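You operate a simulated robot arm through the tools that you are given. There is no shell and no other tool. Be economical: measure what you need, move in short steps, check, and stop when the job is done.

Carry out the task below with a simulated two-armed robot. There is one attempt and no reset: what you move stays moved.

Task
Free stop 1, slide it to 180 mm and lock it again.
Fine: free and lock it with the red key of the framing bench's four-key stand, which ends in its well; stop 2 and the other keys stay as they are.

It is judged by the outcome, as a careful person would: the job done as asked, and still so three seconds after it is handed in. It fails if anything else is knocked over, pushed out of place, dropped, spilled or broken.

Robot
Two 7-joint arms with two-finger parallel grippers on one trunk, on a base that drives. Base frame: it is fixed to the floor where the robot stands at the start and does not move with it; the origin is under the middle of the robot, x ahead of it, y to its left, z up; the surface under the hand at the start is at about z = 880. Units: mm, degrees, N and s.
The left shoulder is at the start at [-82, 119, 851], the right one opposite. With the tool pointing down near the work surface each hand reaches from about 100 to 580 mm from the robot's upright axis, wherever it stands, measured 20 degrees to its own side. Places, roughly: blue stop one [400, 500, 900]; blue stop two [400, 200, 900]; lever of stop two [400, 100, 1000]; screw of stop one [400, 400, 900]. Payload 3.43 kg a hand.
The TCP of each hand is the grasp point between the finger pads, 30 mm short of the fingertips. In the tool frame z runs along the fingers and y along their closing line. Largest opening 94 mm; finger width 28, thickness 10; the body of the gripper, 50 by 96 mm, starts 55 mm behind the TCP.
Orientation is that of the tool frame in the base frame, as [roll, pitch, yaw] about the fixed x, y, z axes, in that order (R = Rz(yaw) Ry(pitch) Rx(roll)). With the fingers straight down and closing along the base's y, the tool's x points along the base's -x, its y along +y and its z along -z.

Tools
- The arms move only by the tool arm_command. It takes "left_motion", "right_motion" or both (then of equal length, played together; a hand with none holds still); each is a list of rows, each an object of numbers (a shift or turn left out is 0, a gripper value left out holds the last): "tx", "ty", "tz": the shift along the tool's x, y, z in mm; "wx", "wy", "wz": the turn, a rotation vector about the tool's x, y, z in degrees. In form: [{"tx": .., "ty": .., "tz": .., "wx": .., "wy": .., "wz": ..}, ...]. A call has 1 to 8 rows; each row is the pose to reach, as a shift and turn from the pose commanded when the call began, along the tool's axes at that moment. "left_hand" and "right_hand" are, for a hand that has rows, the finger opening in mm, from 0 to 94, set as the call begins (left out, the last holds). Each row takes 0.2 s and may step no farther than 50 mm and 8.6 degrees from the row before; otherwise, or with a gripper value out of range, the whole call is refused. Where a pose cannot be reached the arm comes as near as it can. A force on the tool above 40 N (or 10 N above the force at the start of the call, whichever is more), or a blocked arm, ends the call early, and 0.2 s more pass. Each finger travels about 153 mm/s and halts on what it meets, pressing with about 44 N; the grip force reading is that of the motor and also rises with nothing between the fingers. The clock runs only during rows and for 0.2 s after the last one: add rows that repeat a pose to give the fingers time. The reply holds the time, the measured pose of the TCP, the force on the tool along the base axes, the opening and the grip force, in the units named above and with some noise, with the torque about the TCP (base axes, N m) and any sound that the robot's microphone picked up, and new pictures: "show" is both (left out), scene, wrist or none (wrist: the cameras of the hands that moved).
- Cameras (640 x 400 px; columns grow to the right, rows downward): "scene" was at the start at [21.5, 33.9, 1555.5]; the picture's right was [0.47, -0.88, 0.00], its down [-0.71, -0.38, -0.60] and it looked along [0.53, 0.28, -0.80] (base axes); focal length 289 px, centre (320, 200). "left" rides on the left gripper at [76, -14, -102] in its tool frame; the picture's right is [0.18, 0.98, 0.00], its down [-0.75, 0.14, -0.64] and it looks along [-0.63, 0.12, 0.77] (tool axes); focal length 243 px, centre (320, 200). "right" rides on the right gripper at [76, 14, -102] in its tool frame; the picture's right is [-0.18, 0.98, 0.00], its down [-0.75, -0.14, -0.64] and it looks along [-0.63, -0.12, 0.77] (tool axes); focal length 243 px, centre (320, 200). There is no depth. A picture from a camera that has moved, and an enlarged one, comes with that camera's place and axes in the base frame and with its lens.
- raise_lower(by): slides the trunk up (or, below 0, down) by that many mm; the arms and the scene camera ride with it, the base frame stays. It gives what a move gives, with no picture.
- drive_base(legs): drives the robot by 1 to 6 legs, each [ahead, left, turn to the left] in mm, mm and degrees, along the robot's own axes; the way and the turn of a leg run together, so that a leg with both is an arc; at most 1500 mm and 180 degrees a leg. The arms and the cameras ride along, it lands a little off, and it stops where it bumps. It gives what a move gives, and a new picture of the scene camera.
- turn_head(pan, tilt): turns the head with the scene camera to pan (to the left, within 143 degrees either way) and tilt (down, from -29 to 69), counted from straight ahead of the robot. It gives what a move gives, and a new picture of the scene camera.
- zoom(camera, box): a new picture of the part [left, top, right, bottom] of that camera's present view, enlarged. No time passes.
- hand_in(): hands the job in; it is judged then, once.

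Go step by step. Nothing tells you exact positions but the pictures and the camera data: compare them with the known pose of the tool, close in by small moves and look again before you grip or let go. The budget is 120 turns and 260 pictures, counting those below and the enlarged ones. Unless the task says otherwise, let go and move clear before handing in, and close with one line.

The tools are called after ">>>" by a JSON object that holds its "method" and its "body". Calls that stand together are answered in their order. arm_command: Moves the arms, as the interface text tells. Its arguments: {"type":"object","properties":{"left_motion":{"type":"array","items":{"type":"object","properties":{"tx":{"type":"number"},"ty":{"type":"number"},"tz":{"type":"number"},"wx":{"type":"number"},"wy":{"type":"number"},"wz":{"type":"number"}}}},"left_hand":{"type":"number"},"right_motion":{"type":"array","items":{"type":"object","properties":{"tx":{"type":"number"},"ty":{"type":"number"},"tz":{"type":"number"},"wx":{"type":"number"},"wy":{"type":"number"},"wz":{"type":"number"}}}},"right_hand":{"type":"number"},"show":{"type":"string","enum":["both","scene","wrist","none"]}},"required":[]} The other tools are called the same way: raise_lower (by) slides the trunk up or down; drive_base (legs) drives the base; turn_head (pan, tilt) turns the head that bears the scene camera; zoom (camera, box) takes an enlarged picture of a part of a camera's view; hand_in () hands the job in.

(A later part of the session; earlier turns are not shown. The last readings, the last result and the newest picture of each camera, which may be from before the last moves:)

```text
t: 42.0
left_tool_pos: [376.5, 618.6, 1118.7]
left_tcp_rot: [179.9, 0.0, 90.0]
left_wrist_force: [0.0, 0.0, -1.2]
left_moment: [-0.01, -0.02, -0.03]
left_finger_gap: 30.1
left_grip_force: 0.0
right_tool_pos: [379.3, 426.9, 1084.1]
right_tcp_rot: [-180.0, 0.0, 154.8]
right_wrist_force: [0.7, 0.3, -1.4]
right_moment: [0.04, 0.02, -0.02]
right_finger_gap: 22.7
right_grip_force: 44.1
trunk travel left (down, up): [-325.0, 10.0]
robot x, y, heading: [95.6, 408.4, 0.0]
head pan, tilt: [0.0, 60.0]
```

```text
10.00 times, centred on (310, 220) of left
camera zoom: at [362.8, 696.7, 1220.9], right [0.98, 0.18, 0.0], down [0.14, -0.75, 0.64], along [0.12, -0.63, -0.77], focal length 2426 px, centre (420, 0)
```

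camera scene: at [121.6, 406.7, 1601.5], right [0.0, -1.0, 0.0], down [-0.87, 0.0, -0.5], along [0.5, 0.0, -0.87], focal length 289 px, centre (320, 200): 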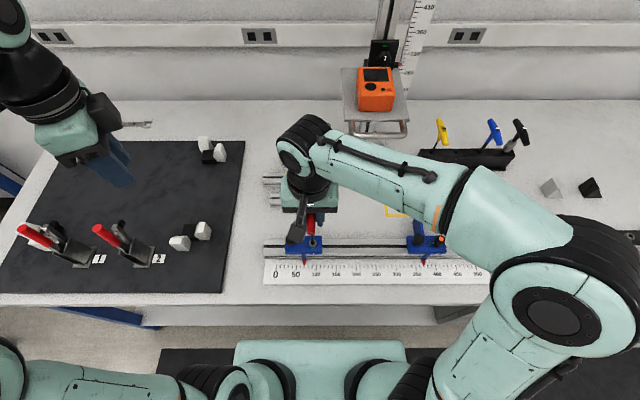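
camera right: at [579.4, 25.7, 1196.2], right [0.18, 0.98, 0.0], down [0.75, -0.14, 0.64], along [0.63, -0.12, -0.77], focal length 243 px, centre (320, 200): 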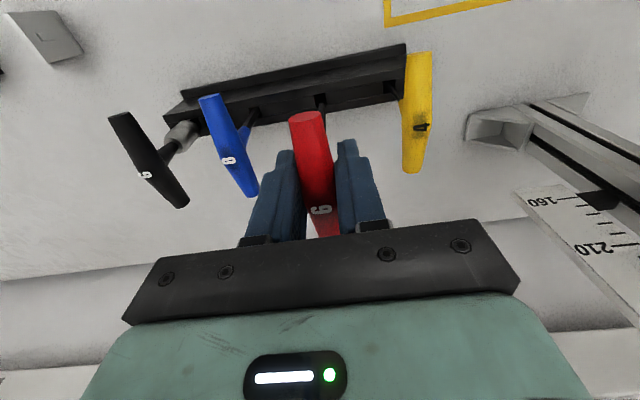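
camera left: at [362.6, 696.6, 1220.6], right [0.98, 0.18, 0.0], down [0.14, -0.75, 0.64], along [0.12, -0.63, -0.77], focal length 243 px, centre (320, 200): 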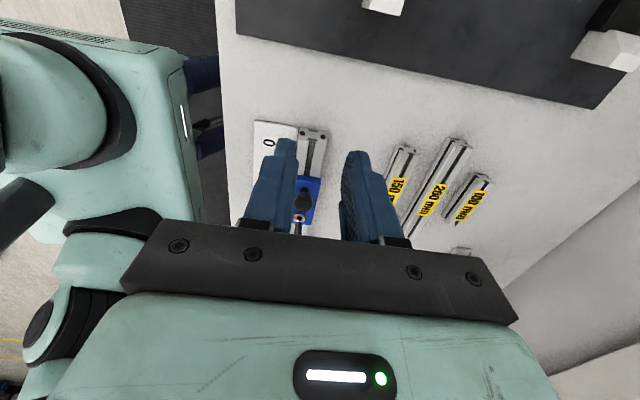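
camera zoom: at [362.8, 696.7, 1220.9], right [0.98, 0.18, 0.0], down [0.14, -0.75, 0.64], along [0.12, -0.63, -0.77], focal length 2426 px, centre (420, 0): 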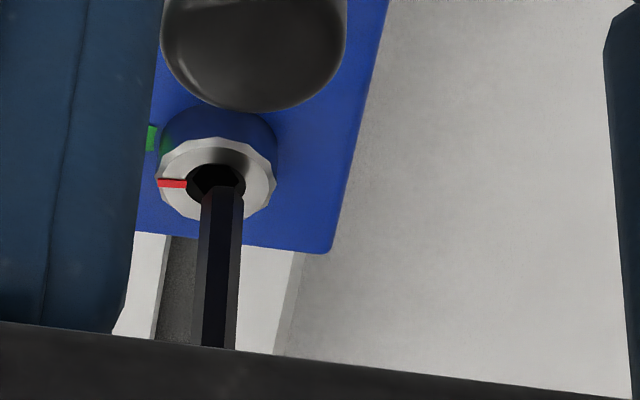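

>>> {"method": "arm_command", "body": {"right_motion": [{"tx": 0.72, "ty": -0.34}, {"tx": 0.72, "ty": -0.34, "tz": 4}, {"tx": 0.72, "ty": -0.34, "tz": 4}], "show": "none"}}

>>> {"method": "zoom", "body": {"camera": "scene", "box": [300, 228, 332, 258]}}

>>> {"method": "zoom", "body": {"camera": "left", "box": [290, 200, 330, 240]}}

```text
t: 42.9
left_tool_pos: [376.9, 620.6, 1119.2]
left_tcp_rot: [180.0, -0.1, 90.1]
left_wrist_force: [-0.1, -0.6, 0.9]
left_moment: [0.0, -0.02, 0.0]
left_finger_gap: 30.0
left_grip_force: 0.0
right_tool_pos: [378.9, 426.7, 1080.2]
right_tcp_rot: [-180.0, 0.0, 154.9]
right_wrist_force: [-0.7, 0.5, -0.4]
right_moment: [0.01, 0.1, 0.02]
right_finger_gap: 22.6
right_grip_force: 44.0
trunk travel left (down, up): [-325.0, 10.0]
robot x, y, heading: [98.2, 406.1, -0.0]
head pan, tilt: [0.0, 60.0]
```

```text
13.33 times, centred on (316, 243) of scene
camera zoom: at [121.1, 407.0, 1601.5], right [0.0, -1.0, 0.0], down [-0.87, 0.0, -0.5], along [0.5, 0.0, -0.87], focal length 3856 px, centre (373, -373)
```

zoom: 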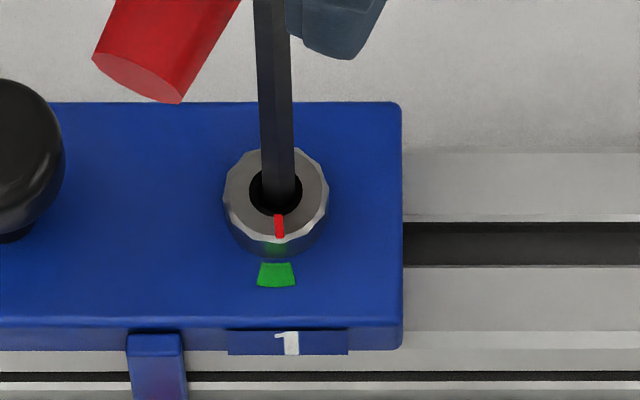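

```text
10.00 times, centred on (310, 220) of left
camera zoom: at [362.6, 696.7, 1220.9], right [0.98, 0.18, 0.0], down [0.14, -0.75, 0.64], along [0.12, -0.63, -0.77], focal length 2426 px, centre (420, 0)
```

zoom: 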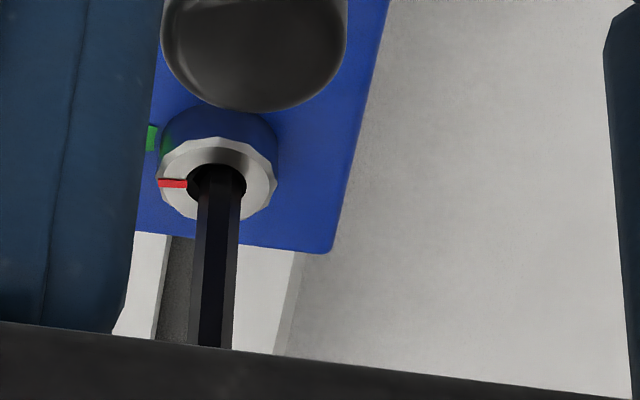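

>>> {"method": "arm_command", "body": {"right_motion": [{"tx": 0.4, "ty": 0.15, "tz": 2}, {"tx": 0.4, "ty": 0.15, "tz": 4}, {"tx": 0.4, "ty": 0.15, "tz": 6}, {"tx": 0.4, "ty": 0.15, "tz": 8}], "show": "none"}}

>>> {"method": "zoom", "body": {"camera": "scene", "box": [300, 228, 332, 258]}}

>>> {"method": "zoom", "body": {"camera": "left", "box": [290, 200, 330, 240]}}

```text
t: 43.9
left_tool_pos: [376.0, 619.3, 1120.4]
left_tcp_rot: [179.8, 0.0, 89.9]
left_wrist_force: [-0.3, 0.4, 0.1]
left_moment: [0.04, 0.01, -0.02]
left_finger_gap: 29.9
left_grip_force: 0.1
right_tool_pos: [378.3, 426.6, 1073.1]
right_tcp_rot: [179.8, 0.1, 154.9]
right_wrist_force: [-1.5, -0.9, 10.2]
right_moment: [-0.11, 0.15, -0.04]
right_finger_gap: 22.9
right_grip_force: 43.8
trunk travel left (down, up): [-325.0, 10.0]
robot x, y, heading: [97.5, 407.8, -0.1]
head pan, tilt: [0.0, 60.0]
```

```text
13.33 times, centred on (316, 243) of scene
camera zoom: at [120.3, 406.7, 1601.7], right [0.0, -1.0, 0.0], down [-0.87, 0.0, -0.5], along [0.5, 0.0, -0.87], focal length 3856 px, centre (373, -373)
```

zoom: 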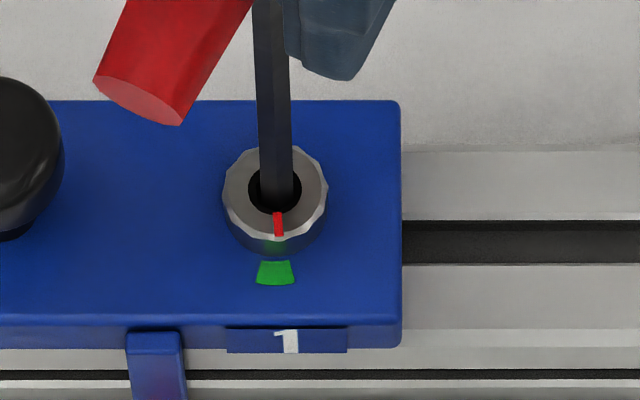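

```text
10.00 times, centred on (310, 220) of left
camera zoom: at [362.1, 696.5, 1221.3], right [0.98, 0.18, 0.0], down [0.14, -0.75, 0.64], along [0.12, -0.63, -0.77], focal length 2426 px, centre (420, 0)
```

zoom: 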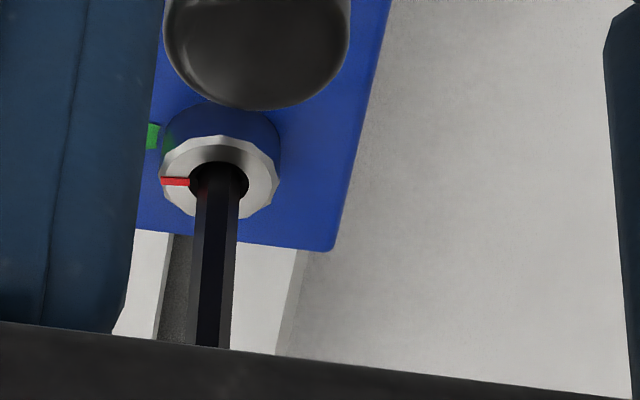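

It stops at the same depth with only 10 N. Now a test turn CCW by 12° to see whether the mark follows.

>>> {"method": "arm_command", "body": {"right_motion": [{"tz": -0.5, "wz": -4}, {"tz": -0.5, "wz": -8}, {"tz": -0.5, "wz": -12}, {"tz": -0.5, "wz": -16}, {"tz": -0.5, "wz": -16}], "show": "none"}}

>>> {"method": "zoom", "body": {"camera": "right", "box": [285, 40, 365, 120]}}

>>> {"method": "zoom", "body": {"camera": "left", "box": [290, 200, 330, 240]}}

```text
t: 45.0
left_tool_pos: [376.5, 620.8, 1119.4]
left_tcp_rot: [179.9, -0.1, 90.0]
left_wrist_force: [-0.7, 0.2, -0.2]
left_moment: [0.01, 0.02, -0.01]
left_finger_gap: 30.0
left_grip_force: 0.2
right_tool_pos: [378.2, 425.1, 1073.1]
right_tcp_rot: [179.9, 0.2, 171.0]
right_wrist_force: [0.6, -1.0, 13.6]
right_moment: [-0.19, -0.13, -0.25]
right_finger_gap: 22.7
right_grip_force: 44.2
trunk travel left (down, up): [-325.0, 10.0]
robot x, y, heading: [98.1, 410.5, -0.1]
head pan, tilt: [0.0, 60.0]
```

```text
5.00 times, centred on (325, 80) of right
camera zoom: at [303.3, 451.1, 1175.1], right [0.34, 0.94, 0.0], down [0.72, -0.26, 0.64], along [0.61, -0.22, -0.77], focal length 1213 px, centre (295, 800)
```

zoom: 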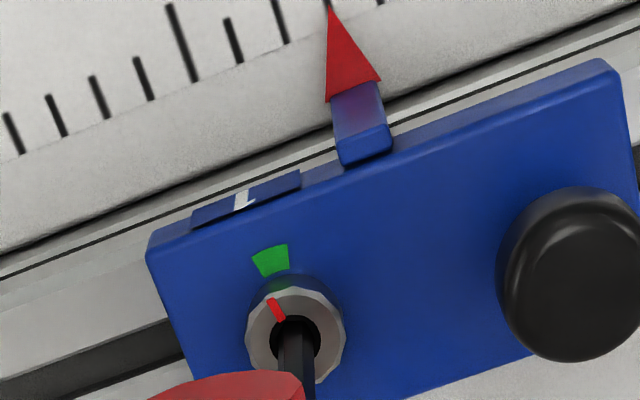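

```text
10.00 times, centred on (310, 220) of left
camera zoom: at [362.4, 696.6, 1221.1], right [0.98, 0.18, 0.0], down [0.14, -0.75, 0.64], along [0.12, -0.63, -0.77], focal length 2426 px, centre (420, 0)
```

zoom: 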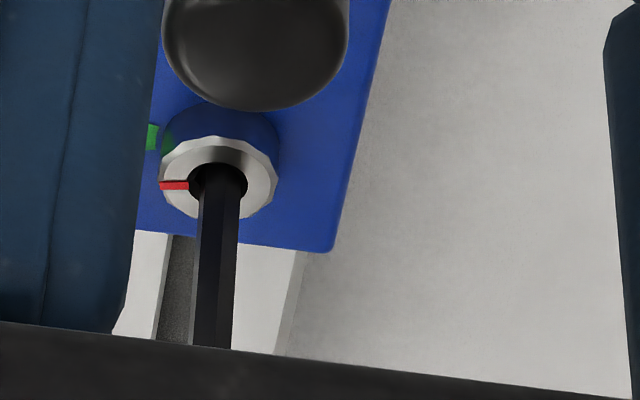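

The mark is following. I'll continue turning CCW in steps and check.

>>> {"method": "arm_command", "body": {"right_motion": [{"wz": -7}, {"wz": -14}, {"wz": -21}, {"wz": -28}, {"wz": -35}, {"wz": -35}], "show": "none"}}

>>> {"method": "zoom", "body": {"camera": "right", "box": [285, 40, 365, 120]}}

>>> {"method": "zoom", "body": {"camera": "left", "box": [290, 200, 330, 240]}}

```text
t: 46.5
left_tool_pos: [377.1, 619.3, 1119.1]
left_tcp_rot: [179.9, 0.1, 89.9]
left_wrist_force: [-0.5, 1.0, -0.3]
left_moment: [-0.02, -0.02, 0.03]
left_finger_gap: 30.0
left_grip_force: 0.0
right_tool_pos: [376.8, 425.4, 1073.7]
right_tcp_rot: [179.9, -0.1, -154.0]
right_wrist_force: [-1.1, -2.4, 13.3]
right_moment: [-0.32, 0.19, -0.07]
right_finger_gap: 22.7
right_grip_force: 44.1
trunk travel left (down, up): [-325.0, 10.0]
robot x, y, heading: [97.4, 408.1, -0.1]
head pan, tilt: [0.0, 60.0]
```

```text
5.00 times, centred on (325, 80) of right
camera zoom: at [300.8, 403.9, 1175.1], right [-0.27, 0.96, 0.0], down [0.74, 0.2, 0.64], along [0.62, 0.17, -0.77], focal length 1213 px, centre (295, 800)
```

zoom: 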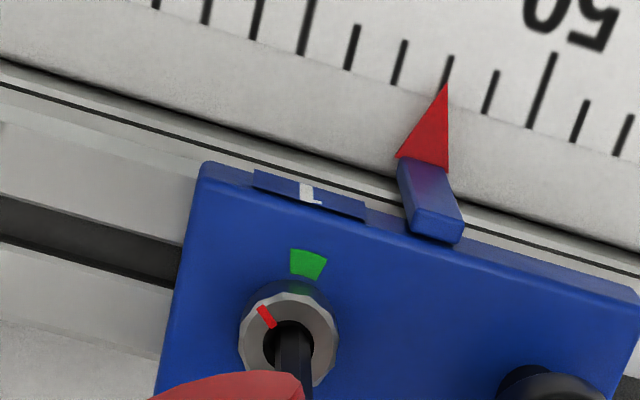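

```text
10.00 times, centred on (310, 220) of left
camera zoom: at [362.0, 696.5, 1221.1], right [0.98, 0.18, 0.0], down [0.14, -0.75, 0.64], along [0.12, -0.63, -0.77], focal length 2426 px, centre (420, 0)
```

zoom: 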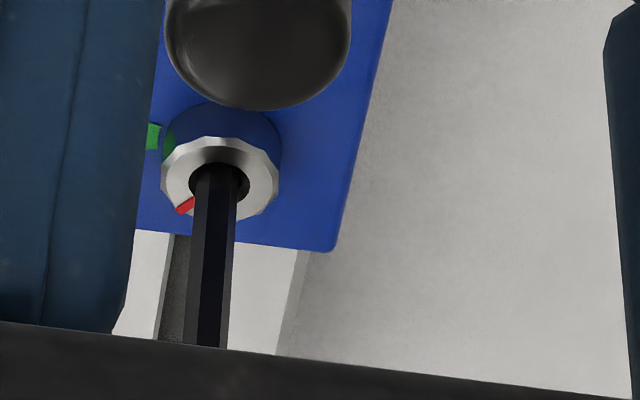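

Engaged: the mark is now about 40° CCW. I'll continue toward 90°.

>>> {"method": "arm_command", "body": {"right_motion": [{"wz": -8}, {"wz": -16}, {"wz": -24}, {"wz": -32}, {"wz": -40}, {"wz": -48}, {"wz": -48}], "show": "none"}}

>>> {"method": "zoom", "body": {"camera": "left", "box": [290, 200, 330, 240]}}

>>> {"method": "zoom", "body": {"camera": "scene", "box": [276, 210, 356, 285]}}

```text
t: 48.0
left_tool_pos: [377.3, 620.1, 1119.4]
left_tcp_rot: [179.9, 0.1, 90.0]
left_wrist_force: [-0.1, -0.6, -0.4]
left_moment: [0.02, 0.02, 0.01]
left_finger_gap: 30.0
left_grip_force: 0.1
right_tool_pos: [377.8, 426.1, 1073.5]
right_tcp_rot: [-179.9, 0.1, -105.8]
right_wrist_force: [1.9, -0.7, 23.0]
right_moment: [0.04, -0.32, -0.04]
right_finger_gap: 22.6
right_grip_force: 43.5
trunk travel left (down, up): [-325.0, 10.0]
robot x, y, heading: [99.2, 408.5, -0.0]
head pan, tilt: [0.0, 60.0]
```

```text
10.00 times, centred on (310, 220) of left
camera zoom: at [362.2, 696.7, 1221.1], right [0.98, 0.18, 0.0], down [0.14, -0.75, 0.64], along [0.12, -0.63, -0.77], focal length 2426 px, centre (420, 0)
```

zoom: 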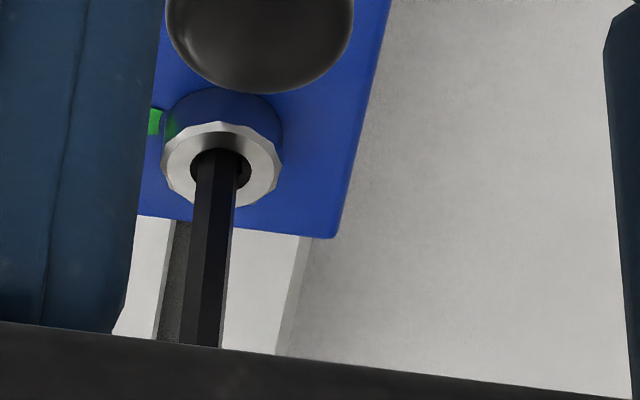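

```text
5.33 times, centred on (316, 248) of scene
camera zoom: at [120.4, 406.8, 1601.6], right [0.0, -1.0, 0.0], down [-0.87, 0.0, -0.5], along [0.5, 0.0, -0.87], focal length 1542 px, centre (341, -53)
```

zoom: 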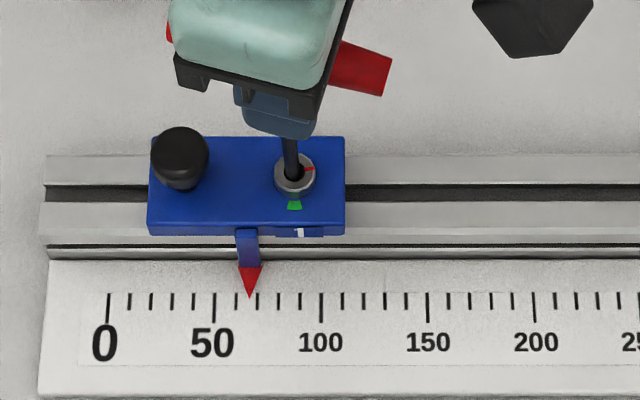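

The mark is now ~90° round and the stop crept to ~67, so it's free. With the key in the socket I'll ease the pressure and push it 100 mm toward −y.

>>> {"method": "arm_command", "body": {"right_motion": [{"tz": -1.2}, {"tz": -1.2, "tx": 9.6, "ty": -2.8}, {"tz": -1.2, "tx": 24, "ty": -6.9}, {"tz": -1.2, "tx": 38.4, "ty": -11}, {"tz": -1.2, "tx": 53, "ty": -15.2}, {"tz": -1.2, "tx": 67, "ty": -19.3}, {"tz": -1.2, "tx": 82, "ty": -23.5}, {"tz": -1.2, "tx": 96, "ty": -27.6}], "show": "scene"}}

>>> {"method": "zoom", "body": {"camera": "scene", "box": [276, 210, 404, 290]}}

```text
t: 49.9
left_tool_pos: [377.5, 618.8, 1119.9]
left_tcp_rot: [179.9, 0.0, 90.0]
left_wrist_force: [-0.3, -0.5, -0.7]
left_moment: [0.01, -0.01, 0.02]
left_finger_gap: 29.5
left_grip_force: 0.2
right_tool_pos: [378.1, 324.3, 1074.8]
right_tcp_rot: [-180.0, 0.0, -106.1]
right_wrist_force: [-0.1, -0.2, -0.6]
right_moment: [0.0, 0.0, -0.02]
right_finger_gap: 22.8
right_grip_force: 44.1
trunk travel left (down, up): [-325.0, 10.0]
robot x, y, heading: [100.1, 409.1, -0.1]
head pan, tilt: [0.0, 60.0]
camera scene: at [121.2, 406.5, 1601.5], right [0.0, -1.0, 0.0], down [-0.87, 0.0, -0.5], along [0.5, 0.0, -0.87], focal length 289 px, centre (320, 200)
```

scene: 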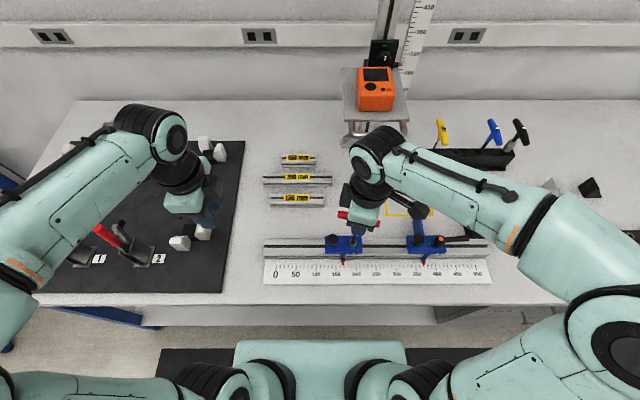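

```text
5.00 times, centred on (340, 250) of scene
camera zoom: at [121.2, 406.5, 1601.5], right [0.0, -1.0, 0.0], down [-0.87, 0.0, -0.5], along [0.5, 0.0, -0.87], focal length 1446 px, centre (220, -50)
```

zoom: 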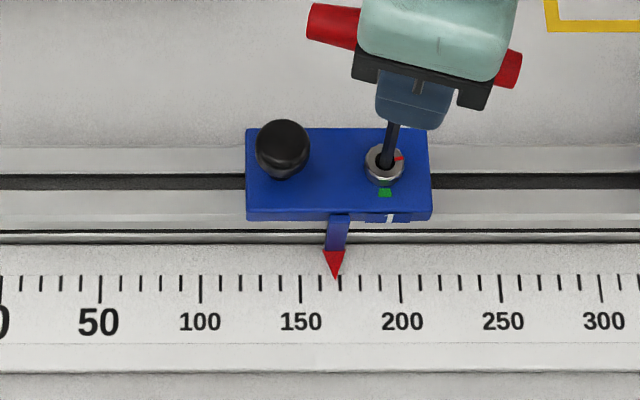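

The stop slides freely; pointer now ~167. Moving 13 mm more.

>>> {"method": "arm_command", "body": {"right_motion": [{"tx": 6.2, "ty": -1.8}, {"tx": 12.5, "ty": -3.6}, {"tx": 12.5, "ty": -3.6}], "show": "wrist"}}

>>> {"method": "zoom", "body": {"camera": "scene", "box": [324, 240, 364, 290]}}

```text
t: 50.6
left_tool_pos: [377.3, 619.5, 1119.0]
left_tcp_rot: [180.0, 0.0, 89.9]
left_wrist_force: [0.9, -0.9, -0.7]
left_moment: [-0.01, 0.02, 0.03]
left_finger_gap: 30.3
left_grip_force: 0.0
right_tool_pos: [378.1, 312.1, 1072.0]
right_tcp_rot: [-179.8, -0.1, -106.1]
right_wrist_force: [3.2, -0.4, -0.3]
right_moment: [-0.06, -0.41, 0.0]
right_finger_gap: 22.6
right_grip_force: 43.6
trunk travel left (down, up): [-325.0, 10.0]
robot x, y, heading: [101.0, 406.9, -0.1]
head pan, tilt: [0.0, 60.0]
camera right: at [341.4, 241.4, 1175.3], right [-0.89, 0.45, 0.0], down [0.34, 0.69, 0.64], along [0.29, 0.57, -0.77], focal length 243 px, centre (320, 200)
```

right: 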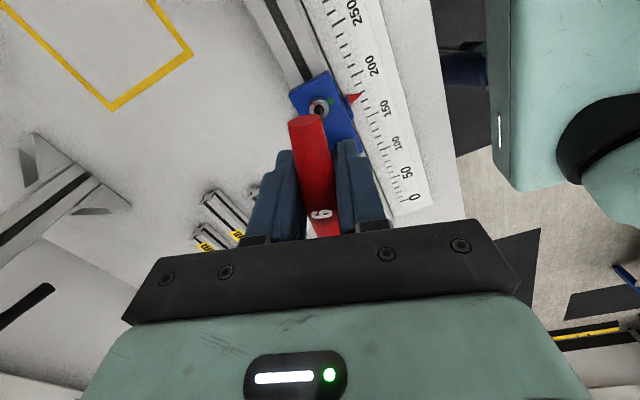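

```text
8.00 times, centred on (344, 265) of scene
camera zoom: at [121.8, 407.1, 1601.5], right [0.0, -1.0, 0.0], down [-0.87, 0.0, -0.5], along [0.5, 0.0, -0.87], focal length 2314 px, centre (128, -320)
```

zoom: 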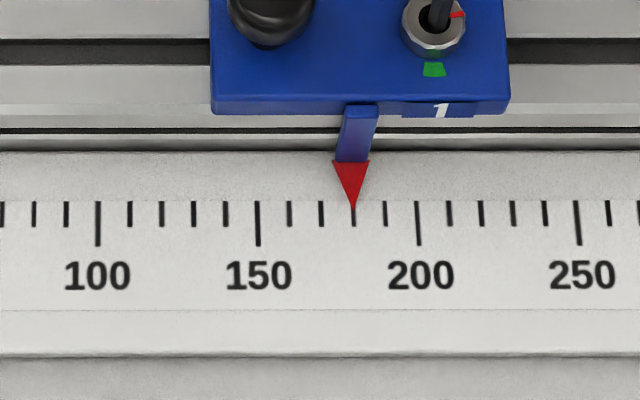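

The pointer reads ≈180 from the head camera. I'll cross-check parallax with the right-hand camera from the other side.

>>> {"method": "zoom", "body": {"camera": "right", "box": [330, 60, 410, 140]}}

>>> {"method": "zoom", "body": {"camera": "right", "box": [345, 85, 375, 115]}}

>>> {"method": "zoom", "body": {"camera": "scene", "box": [336, 256, 352, 272]}}

```text
5.00 times, centred on (370, 100) of right
camera zoom: at [341.4, 241.4, 1175.3], right [-0.89, 0.45, 0.0], down [0.34, 0.69, 0.64], along [0.29, 0.57, -0.77], focal length 1213 px, centre (70, 700)
```

zoom: 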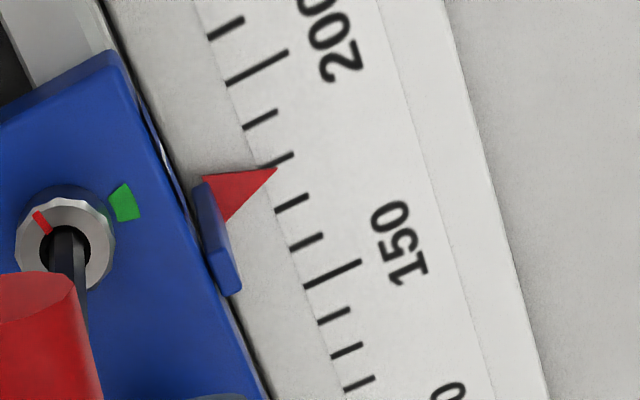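

```text
13.33 times, centred on (360, 100) of right
camera zoom: at [341.4, 241.4, 1175.3], right [-0.89, 0.45, 0.0], down [0.34, 0.69, 0.64], along [0.29, 0.57, -0.77], focal length 3235 px, centre (-213, 1533)
```

zoom: 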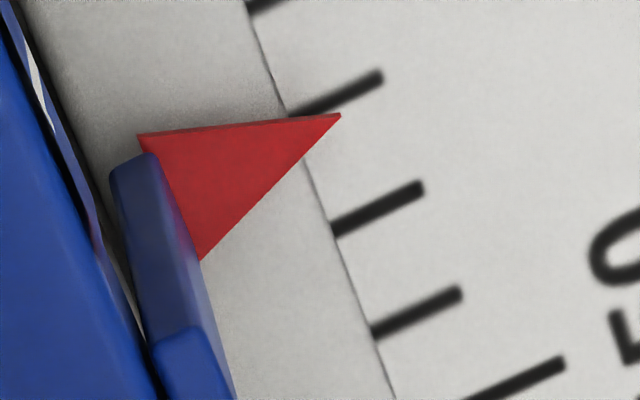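

```text
16.00 times, centred on (344, 264) of scene
camera zoom: at [121.8, 407.1, 1601.5], right [0.0, -1.0, 0.0], down [-0.87, 0.0, -0.5], along [0.5, 0.0, -0.87], focal length 4628 px, centre (-64, -824)
```

zoom: 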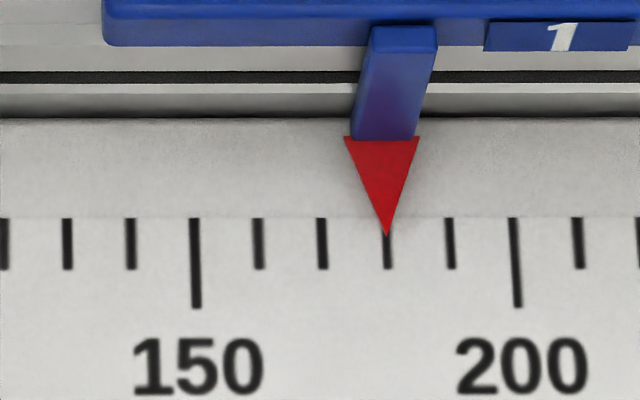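

Correcting for parallax (pointer ~4.5 mm above the scale), the true reading is about 179.6. I'll turn back CW in stages, checking for shift caused by the turning.

>>> {"method": "arm_command", "body": {"right_motion": [{"wz": 8}, {"wz": 16}, {"wz": 24}, {"wz": 32}, {"wz": 40}, {"wz": 40}], "show": "none"}}

>>> {"method": "zoom", "body": {"camera": "scene", "box": [328, 235, 368, 275]}}

```text
t: 52.0
left_tool_pos: [378.1, 618.8, 1118.3]
left_tcp_rot: [179.9, 0.0, 90.0]
left_wrist_force: [-0.9, -0.4, -0.2]
left_moment: [0.01, -0.01, 0.0]
left_finger_gap: 29.9
left_grip_force: 0.1
right_tool_pos: [376.8, 313.8, 1074.8]
right_tcp_rot: [180.0, 0.0, -146.2]
right_wrist_force: [0.7, 0.8, -0.9]
right_moment: [0.09, -0.02, 0.05]
right_finger_gap: 22.6
right_grip_force: 43.4
trunk travel left (down, up): [-325.0, 10.0]
robot x, y, heading: [97.4, 403.6, -0.1]
head pan, tilt: [0.0, 60.0]
```

```text
10.00 times, centred on (348, 255) of scene
camera zoom: at [121.3, 407.1, 1601.5], right [0.0, -1.0, 0.0], down [-0.87, 0.0, -0.5], along [0.5, 0.0, -0.87], focal length 2892 px, centre (40, -350)
```

zoom: 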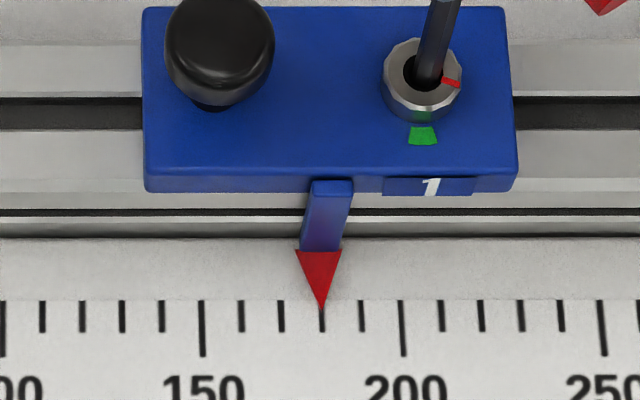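

Mark followed with a few degrees of hex slack; pointer still at 180. I'll press down slightly for full engagement and continue CW.

>>> {"method": "arm_command", "body": {"right_motion": [{"tz": 1.5}, {"tz": 1.5, "wz": 8}, {"tz": 1.5, "wz": 16}, {"tz": 1.5, "wz": 24}, {"tz": 1.5, "wz": 32}, {"tz": 1.5, "wz": 32}], "show": "none"}}

>>> {"method": "zoom", "body": {"camera": "scene", "box": [328, 235, 368, 275]}}

```text
t: 53.5
left_tool_pos: [376.4, 619.5, 1119.2]
left_tcp_rot: [179.9, 0.0, 90.0]
left_wrist_force: [-0.5, -0.1, -1.2]
left_moment: [-0.01, 0.02, 0.02]
left_finger_gap: 30.2
left_grip_force: 0.0
right_tool_pos: [377.1, 314.3, 1073.7]
right_tcp_rot: [-180.0, 0.1, -178.2]
right_wrist_force: [-2.2, 1.8, 13.7]
right_moment: [0.19, 0.3, 0.1]
right_finger_gap: 22.7
right_grip_force: 44.4
trunk travel left (down, up): [-325.0, 10.0]
robot x, y, heading: [100.1, 408.5, 0.0]
head pan, tilt: [0.0, 60.0]
```

```text
10.00 times, centred on (348, 255) of scene
camera zoom: at [120.1, 407.4, 1601.6], right [0.0, -1.0, 0.0], down [-0.87, 0.0, -0.5], along [0.5, 0.0, -0.87], focal length 2892 px, centre (40, -350)
```

zoom: 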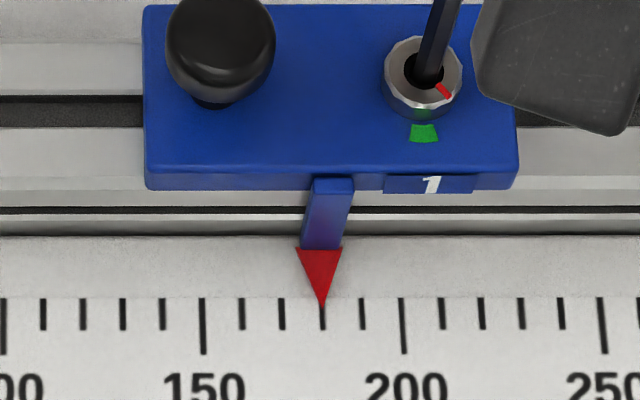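

Mark at ~41°, pointer still on 180. Continue CW to bring the mark to the green.

>>> {"method": "arm_command", "body": {"right_motion": [{"ty": -0.5, "wz": 8}, {"ty": -0.5, "wz": 16}, {"ty": -0.5, "wz": 24}, {"ty": -0.5, "wz": 32}, {"ty": -0.5, "wz": 32}], "show": "none"}}

>>> {"method": "zoom", "body": {"camera": "scene", "box": [328, 235, 368, 275]}}

>>> {"method": "zoom", "body": {"camera": "right", "box": [285, 40, 365, 120]}}

```text
t: 54.6
left_tool_pos: [376.2, 620.2, 1118.9]
left_tcp_rot: [180.0, -0.1, 90.0]
left_wrist_force: [0.5, 0.1, -0.5]
left_moment: [0.02, -0.03, 0.02]
left_finger_gap: 29.8
left_grip_force: 0.1
right_tool_pos: [376.4, 312.7, 1072.7]
right_tcp_rot: [-179.9, 0.0, 149.8]
right_wrist_force: [-3.2, 6.1, 9.7]
right_moment: [0.82, 0.44, 0.26]
right_finger_gap: 22.9
right_grip_force: 43.8
trunk travel left (down, up): [-325.0, 10.0]
robot x, y, heading: [100.4, 405.0, 0.1]
head pan, tilt: [0.0, 60.0]
```

```text
10.00 times, centred on (348, 255) of scene
camera zoom: at [120.1, 408.1, 1601.5], right [0.0, -1.0, 0.0], down [-0.87, 0.0, -0.5], along [0.5, 0.0, -0.87], focal length 2892 px, centre (40, -350)
```

zoom: 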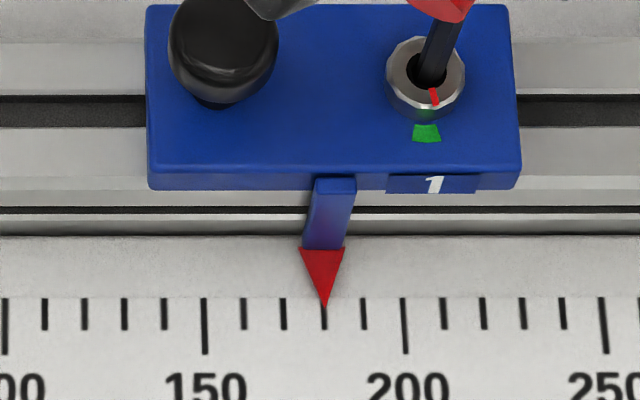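

```text
5.00 times, centred on (325, 80) of right
camera zoom: at [316.5, 362.8, 1174.7], right [0.65, 0.76, 0.0], down [0.58, -0.5, 0.64], along [0.49, -0.42, -0.77], focal length 1213 px, centre (295, 800)
```

zoom: 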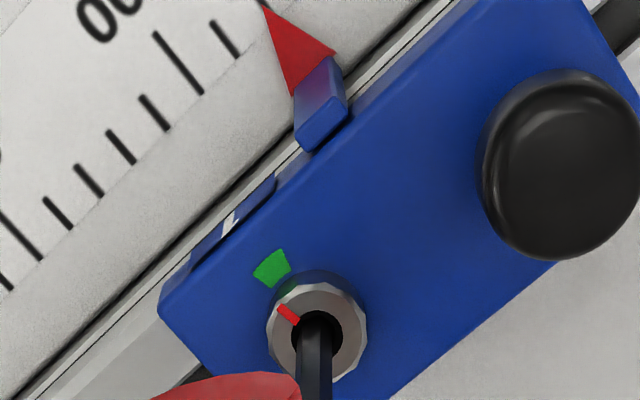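

Mark within ~18° of green, pointer at 180. I'll relieve the side load (+1 mm y) and finish the turn.

>>> {"method": "arm_command", "body": {"right_motion": [{"tx": 0.4, "ty": 0.7, "wz": 6}, {"tx": 0.4, "ty": 0.7, "wz": 12}, {"tx": 0.4, "ty": 0.7, "wz": 18}, {"tx": 0.4, "ty": 0.7, "wz": 22}, {"tx": 0.4, "ty": 0.7, "wz": 22}], "show": "none"}}

>>> {"method": "zoom", "body": {"camera": "scene", "box": [328, 235, 368, 275]}}

>>> {"method": "zoom", "body": {"camera": "right", "box": [285, 40, 365, 120]}}

```text
t: 55.9
left_tool_pos: [378.7, 618.7, 1118.9]
left_tcp_rot: [-180.0, 0.0, 90.1]
left_wrist_force: [0.2, -0.3, 0.2]
left_moment: [0.0, 0.0, -0.01]
left_finger_gap: 30.0
left_grip_force: 0.0
right_tool_pos: [377.5, 313.4, 1072.9]
right_tcp_rot: [180.0, 0.0, 128.0]
right_wrist_force: [1.6, 1.1, -0.9]
right_moment: [0.11, -0.35, 0.6]
right_finger_gap: 22.6
right_grip_force: 44.3
trunk travel left (down, up): [-325.0, 10.0]
robot x, y, heading: [99.0, 408.4, -0.0]
head pan, tilt: [0.0, 60.0]
```

```text
10.00 times, centred on (348, 255) of scene
camera zoom: at [121.8, 406.8, 1601.5], right [0.0, -1.0, 0.0], down [-0.87, 0.0, -0.5], along [0.5, 0.0, -0.87], focal length 2892 px, centre (40, -350)
```

zoom: 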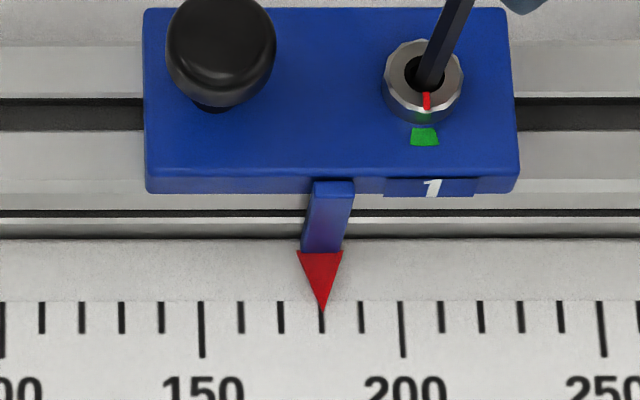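

```text
5.00 times, centred on (325, 80) of right
camera zoom: at [341.1, 381.0, 1174.1], right [0.89, 0.46, 0.0], down [0.35, -0.68, 0.64], along [0.29, -0.57, -0.77], focal length 1213 px, centre (295, 800)
```

zoom: 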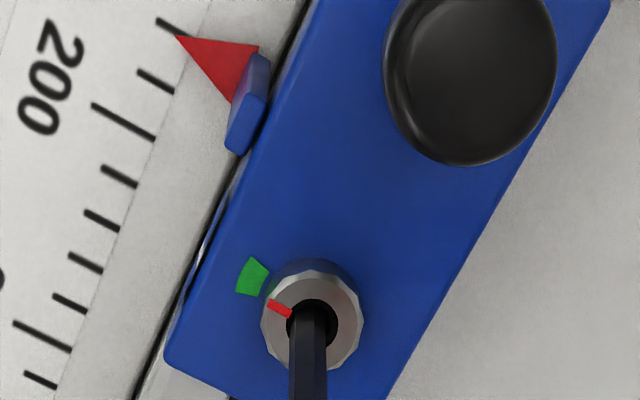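

Torque is up to 0.6 N·m and the mark ~7° short. I'll turn further.

>>> {"method": "arm_command", "body": {"right_motion": [{"wz": 5}, {"wz": 10}, {"wz": 14}, {"wz": 14}], "show": "none"}}

>>> {"method": "zoom", "body": {"camera": "scene", "box": [328, 235, 368, 275]}}

>>> {"method": "zoom", "body": {"camera": "right", "box": [285, 40, 365, 120]}}

```text
t: 56.9
left_tool_pos: [376.9, 619.0, 1119.3]
left_tcp_rot: [179.9, 0.0, 90.0]
left_wrist_force: [0.5, 0.0, 0.0]
left_moment: [0.01, 0.0, 0.01]
left_finger_gap: 29.8
left_grip_force: 0.1
right_tool_pos: [377.4, 313.5, 1072.5]
right_tcp_rot: [179.9, 0.0, 113.9]
right_wrist_force: [2.1, 1.7, 0.2]
right_moment: [0.2, -0.27, 1.07]
right_finger_gap: 23.0
right_grip_force: 44.1
trunk travel left (down, up): [-325.0, 10.0]
robot x, y, heading: [96.9, 409.9, 0.1]
head pan, tilt: [0.0, 60.0]
```

```text
10.00 times, centred on (348, 255) of scene
camera zoom: at [121.5, 407.2, 1601.5], right [0.0, -1.0, 0.0], down [-0.87, 0.0, -0.5], along [0.5, 0.0, -0.87], focal length 2892 px, centre (40, -350)
```

zoom: 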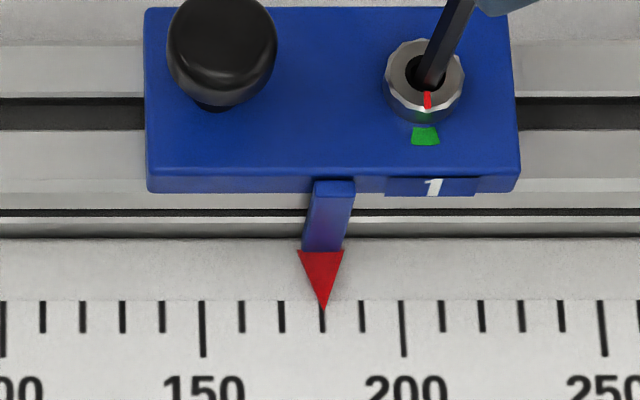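

```text
5.00 times, centred on (325, 80) of right
camera zoom: at [358.8, 388.2, 1174.1], right [0.97, 0.23, 0.0], down [0.18, -0.75, 0.64], along [0.15, -0.62, -0.77], focal length 1213 px, centre (295, 800)
```

zoom: 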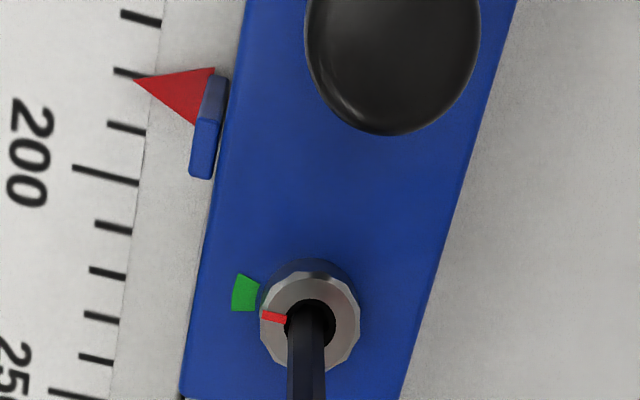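

Torque has risen to 1.07 N·m with the mark in the green zone's span. I'll tighten a bit more.

>>> {"method": "arm_command", "body": {"right_motion": [{"wz": 5}, {"wz": 10}, {"wz": 15}, {"wz": 20}, {"wz": 20}], "show": "none"}}

>>> {"method": "zoom", "body": {"camera": "scene", "box": [328, 235, 368, 275]}}

>>> {"method": "zoom", "body": {"camera": "right", "box": [220, 20, 420, 220]}}

```text
t: 58.0
left_tool_pos: [377.1, 619.5, 1117.3]
left_tcp_rot: [179.9, 0.0, 90.0]
left_wrist_force: [0.5, -0.7, 0.4]
left_moment: [-0.01, 0.02, -0.04]
left_finger_gap: 29.9
left_grip_force: 0.0
right_tool_pos: [377.0, 314.4, 1073.2]
right_tcp_rot: [180.0, 0.0, 93.9]
right_wrist_force: [2.7, 2.8, -2.5]
right_moment: [0.35, -0.28, 1.4]
right_finger_gap: 24.3
right_grip_force: 43.7
trunk travel left (down, up): [-325.0, 10.0]
robot x, y, heading: [99.8, 409.2, -0.1]
head pan, tilt: [0.0, 60.0]
```

```text
10.00 times, centred on (348, 255) of scene
camera zoom: at [121.7, 407.4, 1601.5], right [0.0, -1.0, 0.0], down [-0.87, 0.0, -0.5], along [0.5, 0.0, -0.87], focal length 2892 px, centre (40, -350)
```

zoom: 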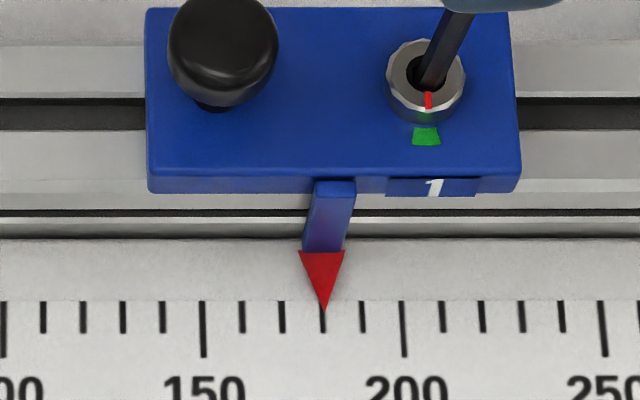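

```text
2.00 times, centred on (320, 120) of right
camera zoom: at [385.6, 390.0, 1175.1], right [0.99, -0.12, 0.0], down [-0.09, -0.76, 0.64], along [-0.07, -0.64, -0.77], focal length 485 px, centre (320, 360)
```

zoom: 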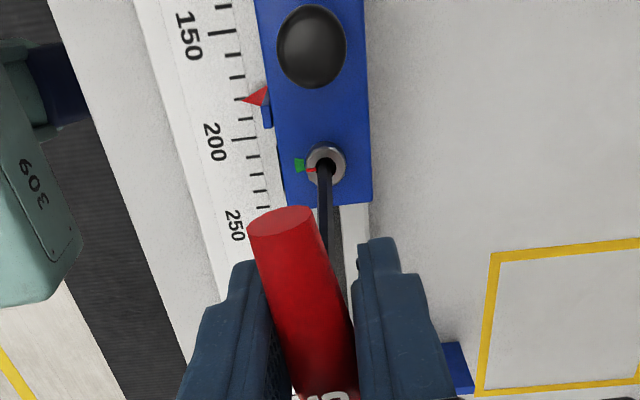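

The bar is beginning to twist in the grip at 1.4 N·m. Let me look closely at the mark.

>>> {"method": "zoom", "body": {"camera": "right", "box": [300, 80, 340, 120]}}

>>> {"method": "zoom", "body": {"camera": "scene", "box": [362, 236, 378, 252]}}

```text
10.00 times, centred on (320, 100) of right
camera zoom: at [385.6, 390.0, 1175.1], right [0.99, -0.12, 0.0], down [-0.09, -0.76, 0.64], along [-0.07, -0.64, -0.77], focal length 2426 px, centre (320, 1200)
```

zoom: 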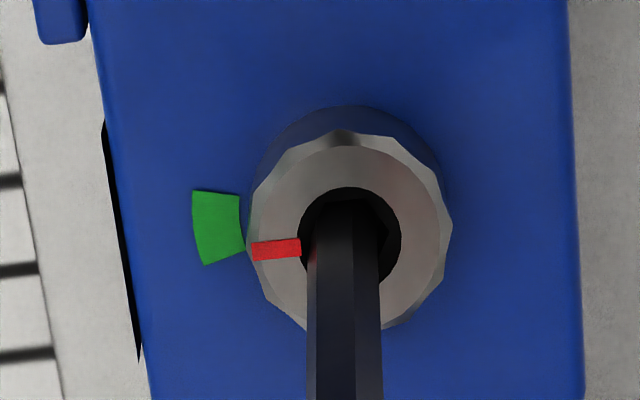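

```text
16.00 times, centred on (370, 244) of scene
camera zoom: at [121.7, 407.4, 1601.5], right [0.0, -1.0, 0.0], down [-0.87, 0.0, -0.5], along [0.5, 0.0, -0.87], focal length 4628 px, centre (-480, -504)
```

zoom: 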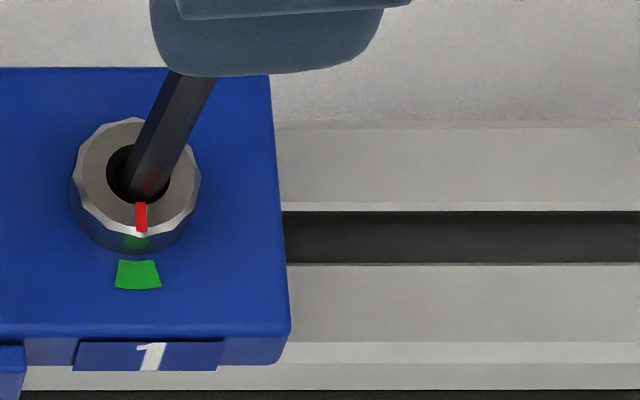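

The mark is about 4–5° off centre, inside the green sector, with 1.4 N·m applied. I'll back the hand off 18° so the bar sits square again, and see what the mark does.

>>> {"method": "arm_command", "body": {"right_motion": [{"wz": -6}, {"wz": -12}, {"wz": -18}, {"wz": -18}], "show": "none"}}

>>> {"method": "zoom", "body": {"camera": "scene", "box": [340, 226, 380, 276]}}

>>> {"method": "zoom", "body": {"camera": "right", "box": [220, 20, 420, 220]}}

```text
t: 59.0
left_tool_pos: [377.5, 619.4, 1118.7]
left_tcp_rot: [179.8, 0.1, 90.1]
left_wrist_force: [-0.5, 0.1, 0.1]
left_moment: [0.0, 0.0, 0.0]
left_finger_gap: 30.1
left_grip_force: 0.1
right_tool_pos: [377.5, 313.4, 1071.5]
right_tcp_rot: [-179.9, 0.0, 112.0]
right_wrist_force: [2.9, -0.7, -0.3]
right_moment: [-0.09, -0.4, 1.0]
right_finger_gap: 24.3
right_grip_force: 43.9
trunk travel left (down, up): [-325.0, 10.0]
robot x, y, heading: [99.9, 412.9, 0.2]
head pan, tilt: [0.0, 60.0]
```

```text
8.00 times, centred on (360, 251) of scene
camera zoom: at [121.7, 406.8, 1601.5], right [0.0, -1.0, 0.0], down [-0.87, 0.0, -0.5], along [0.5, 0.0, -0.87], focal length 2314 px, centre (0, -208)
```

zoom: 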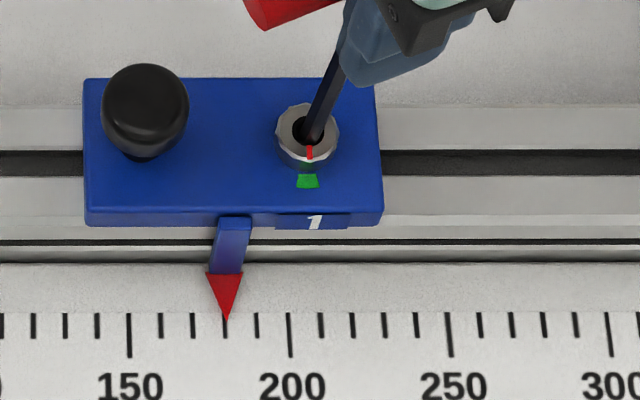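

```text
2.00 times, centred on (320, 120) of right
camera zoom: at [361.5, 388.6, 1174.0], right [0.98, 0.2, 0.0], down [0.15, -0.75, 0.64], along [0.13, -0.63, -0.77], focal length 485 px, centre (320, 360)
```

zoom: 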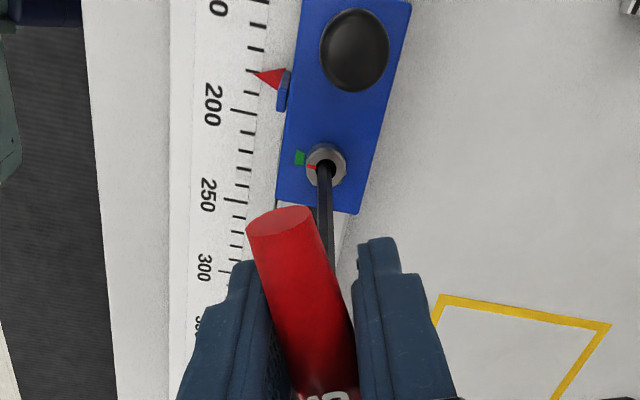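

The stop holds at 180 with the mark on green and >1 N·m resisted – locked. I'll unload the torque and then draw the key straight up.

>>> {"method": "arm_command", "body": {"right_motion": [{"wz": -8}, {"wz": -16}, {"wz": -24}, {"wz": -30}, {"wz": -30}], "show": "none"}}

>>> {"method": "zoom", "body": {"camera": "scene", "box": [340, 226, 380, 276]}}

```text
t: 60.2
left_tool_pos: [378.1, 618.0, 1119.2]
left_tcp_rot: [180.0, 0.0, 90.0]
left_wrist_force: [-0.3, -0.4, -0.4]
left_moment: [0.05, 0.0, -0.02]
left_finger_gap: 30.0
left_grip_force: 0.1
right_tool_pos: [378.2, 312.8, 1071.8]
right_tcp_rot: [-180.0, 0.0, 142.0]
right_wrist_force: [3.5, 1.6, 0.3]
right_moment: [0.17, -0.47, 0.13]
right_finger_gap: 22.8
right_grip_force: 44.6
trunk travel left (down, up): [-325.0, 10.0]
robot x, y, heading: [101.2, 407.8, -0.1]
head pan, tilt: [0.0, 60.0]
```

```text
8.00 times, centred on (360, 251) of scene
camera zoom: at [121.7, 407.2, 1601.5], right [0.0, -1.0, 0.0], down [-0.87, 0.0, -0.5], along [0.5, 0.0, -0.87], focal length 2314 px, centre (0, -208)
```

zoom: 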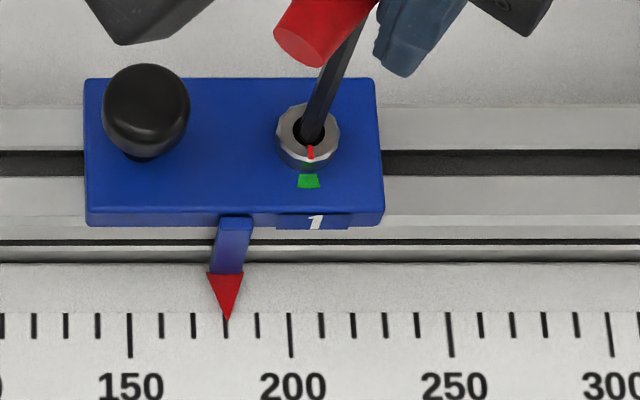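

The mark direction works out to within about 2° of the original locked direction. Now lift the key out.

>>> {"method": "arm_command", "body": {"right_motion": [{"tz": -6}, {"tz": -14}, {"tz": -24}, {"tz": -40}, {"tz": -40}], "show": "scene"}}

>>> {"method": "zoom", "body": {"camera": "scene", "box": [330, 200, 400, 280]}}

>>> {"method": "zoom", "body": {"camera": "left", "box": [240, 180, 360, 260]}}

```text
t: 61.5
left_tool_pos: [377.3, 619.5, 1119.0]
left_tcp_rot: [179.9, -0.1, 90.1]
left_wrist_force: [-0.1, -0.2, -0.6]
left_moment: [-0.01, 0.01, -0.05]
left_finger_gap: 30.3
left_grip_force: 0.1
right_tool_pos: [378.5, 314.6, 1111.6]
right_tcp_rot: [180.0, 0.0, 142.0]
right_wrist_force: [0.2, 0.3, -1.1]
right_moment: [0.0, 0.01, -0.01]
right_finger_gap: 22.9
right_grip_force: 43.9
trunk travel left (down, up): [-325.0, 10.0]
robot x, y, heading: [97.4, 410.8, -0.2]
head pan, tilt: [0.0, 60.0]
camera scene: at [121.3, 406.9, 1601.5], right [0.0, -1.0, 0.0], down [-0.87, 0.0, -0.5], along [0.5, 0.0, -0.87], focal length 289 px, centre (320, 200)
```

scene: 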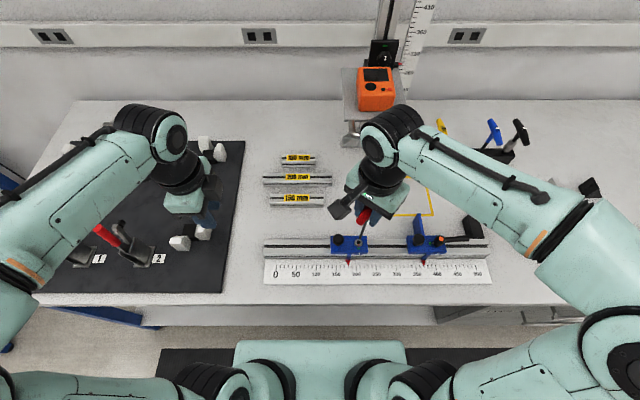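

```text
5.00 times, centred on (365, 240) of scene
camera zoom: at [121.3, 406.9, 1601.5], right [0.0, -1.0, 0.0], down [-0.87, 0.0, -0.5], along [0.5, 0.0, -0.87], focal length 1446 px, centre (95, 0)
```

zoom: 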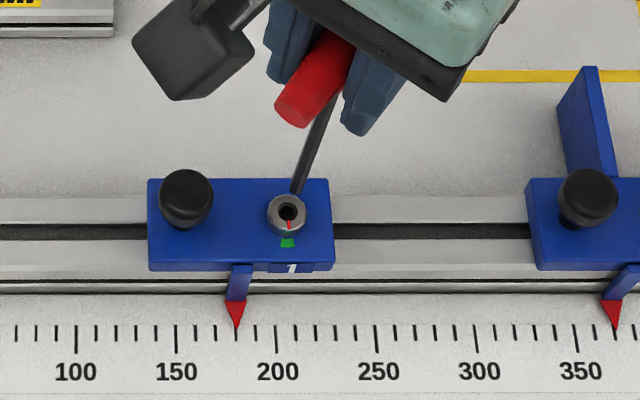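

```text
5.00 times, centred on (300, 220) of left
camera zoom: at [362.9, 696.7, 1220.9], right [0.98, 0.18, 0.0], down [0.14, -0.75, 0.64], along [0.12, -0.63, -0.77], focal length 1213 px, centre (420, 100)
```

zoom: 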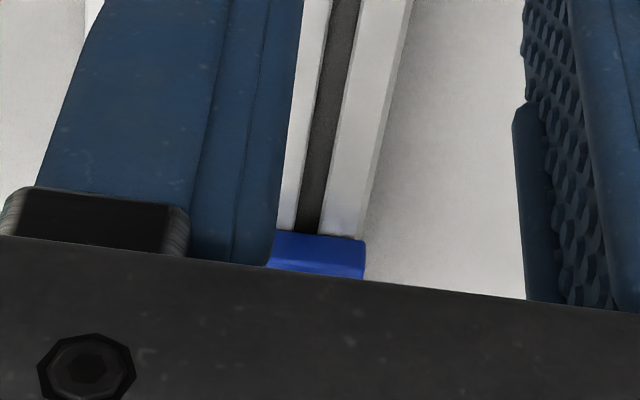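

Key is out, hanging vertical. A clean look at the mark and pointer.

>>> {"method": "zoom", "body": {"camera": "scene", "box": [357, 231, 393, 261]}}

>>> {"method": "zoom", "body": {"camera": "scene", "box": [336, 256, 360, 276]}}

```text
13.33 times, centred on (375, 246) of scene
camera zoom: at [121.3, 406.9, 1601.5], right [0.0, -1.0, 0.0], down [-0.87, 0.0, -0.5], along [0.5, 0.0, -0.87], focal length 3856 px, centre (-413, -413)
```

zoom: 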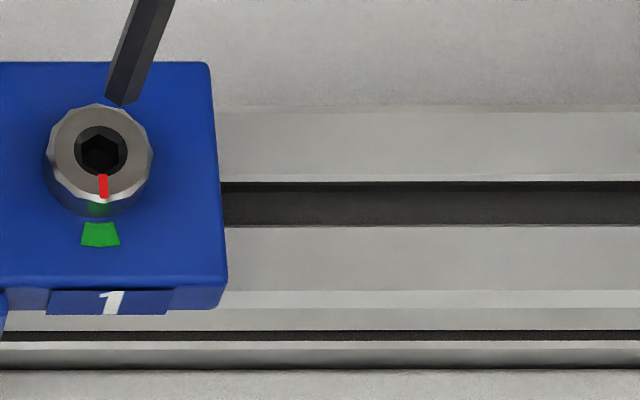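

```text
16.00 times, centred on (348, 266) of scene
camera zoom: at [121.3, 406.9, 1601.5], right [0.0, -1.0, 0.0], down [-0.87, 0.0, -0.5], along [0.5, 0.0, -0.87], focal length 4628 px, centre (-128, -856)
```

zoom: 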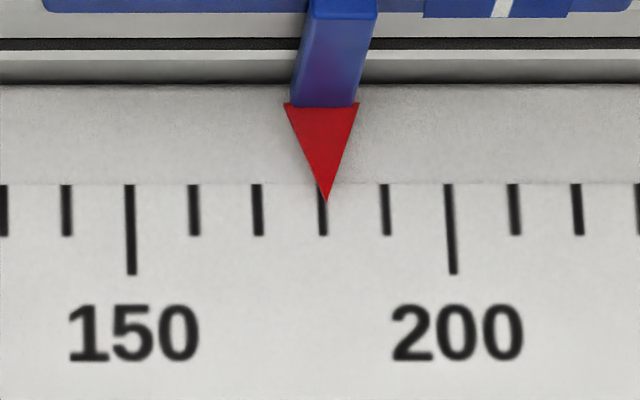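

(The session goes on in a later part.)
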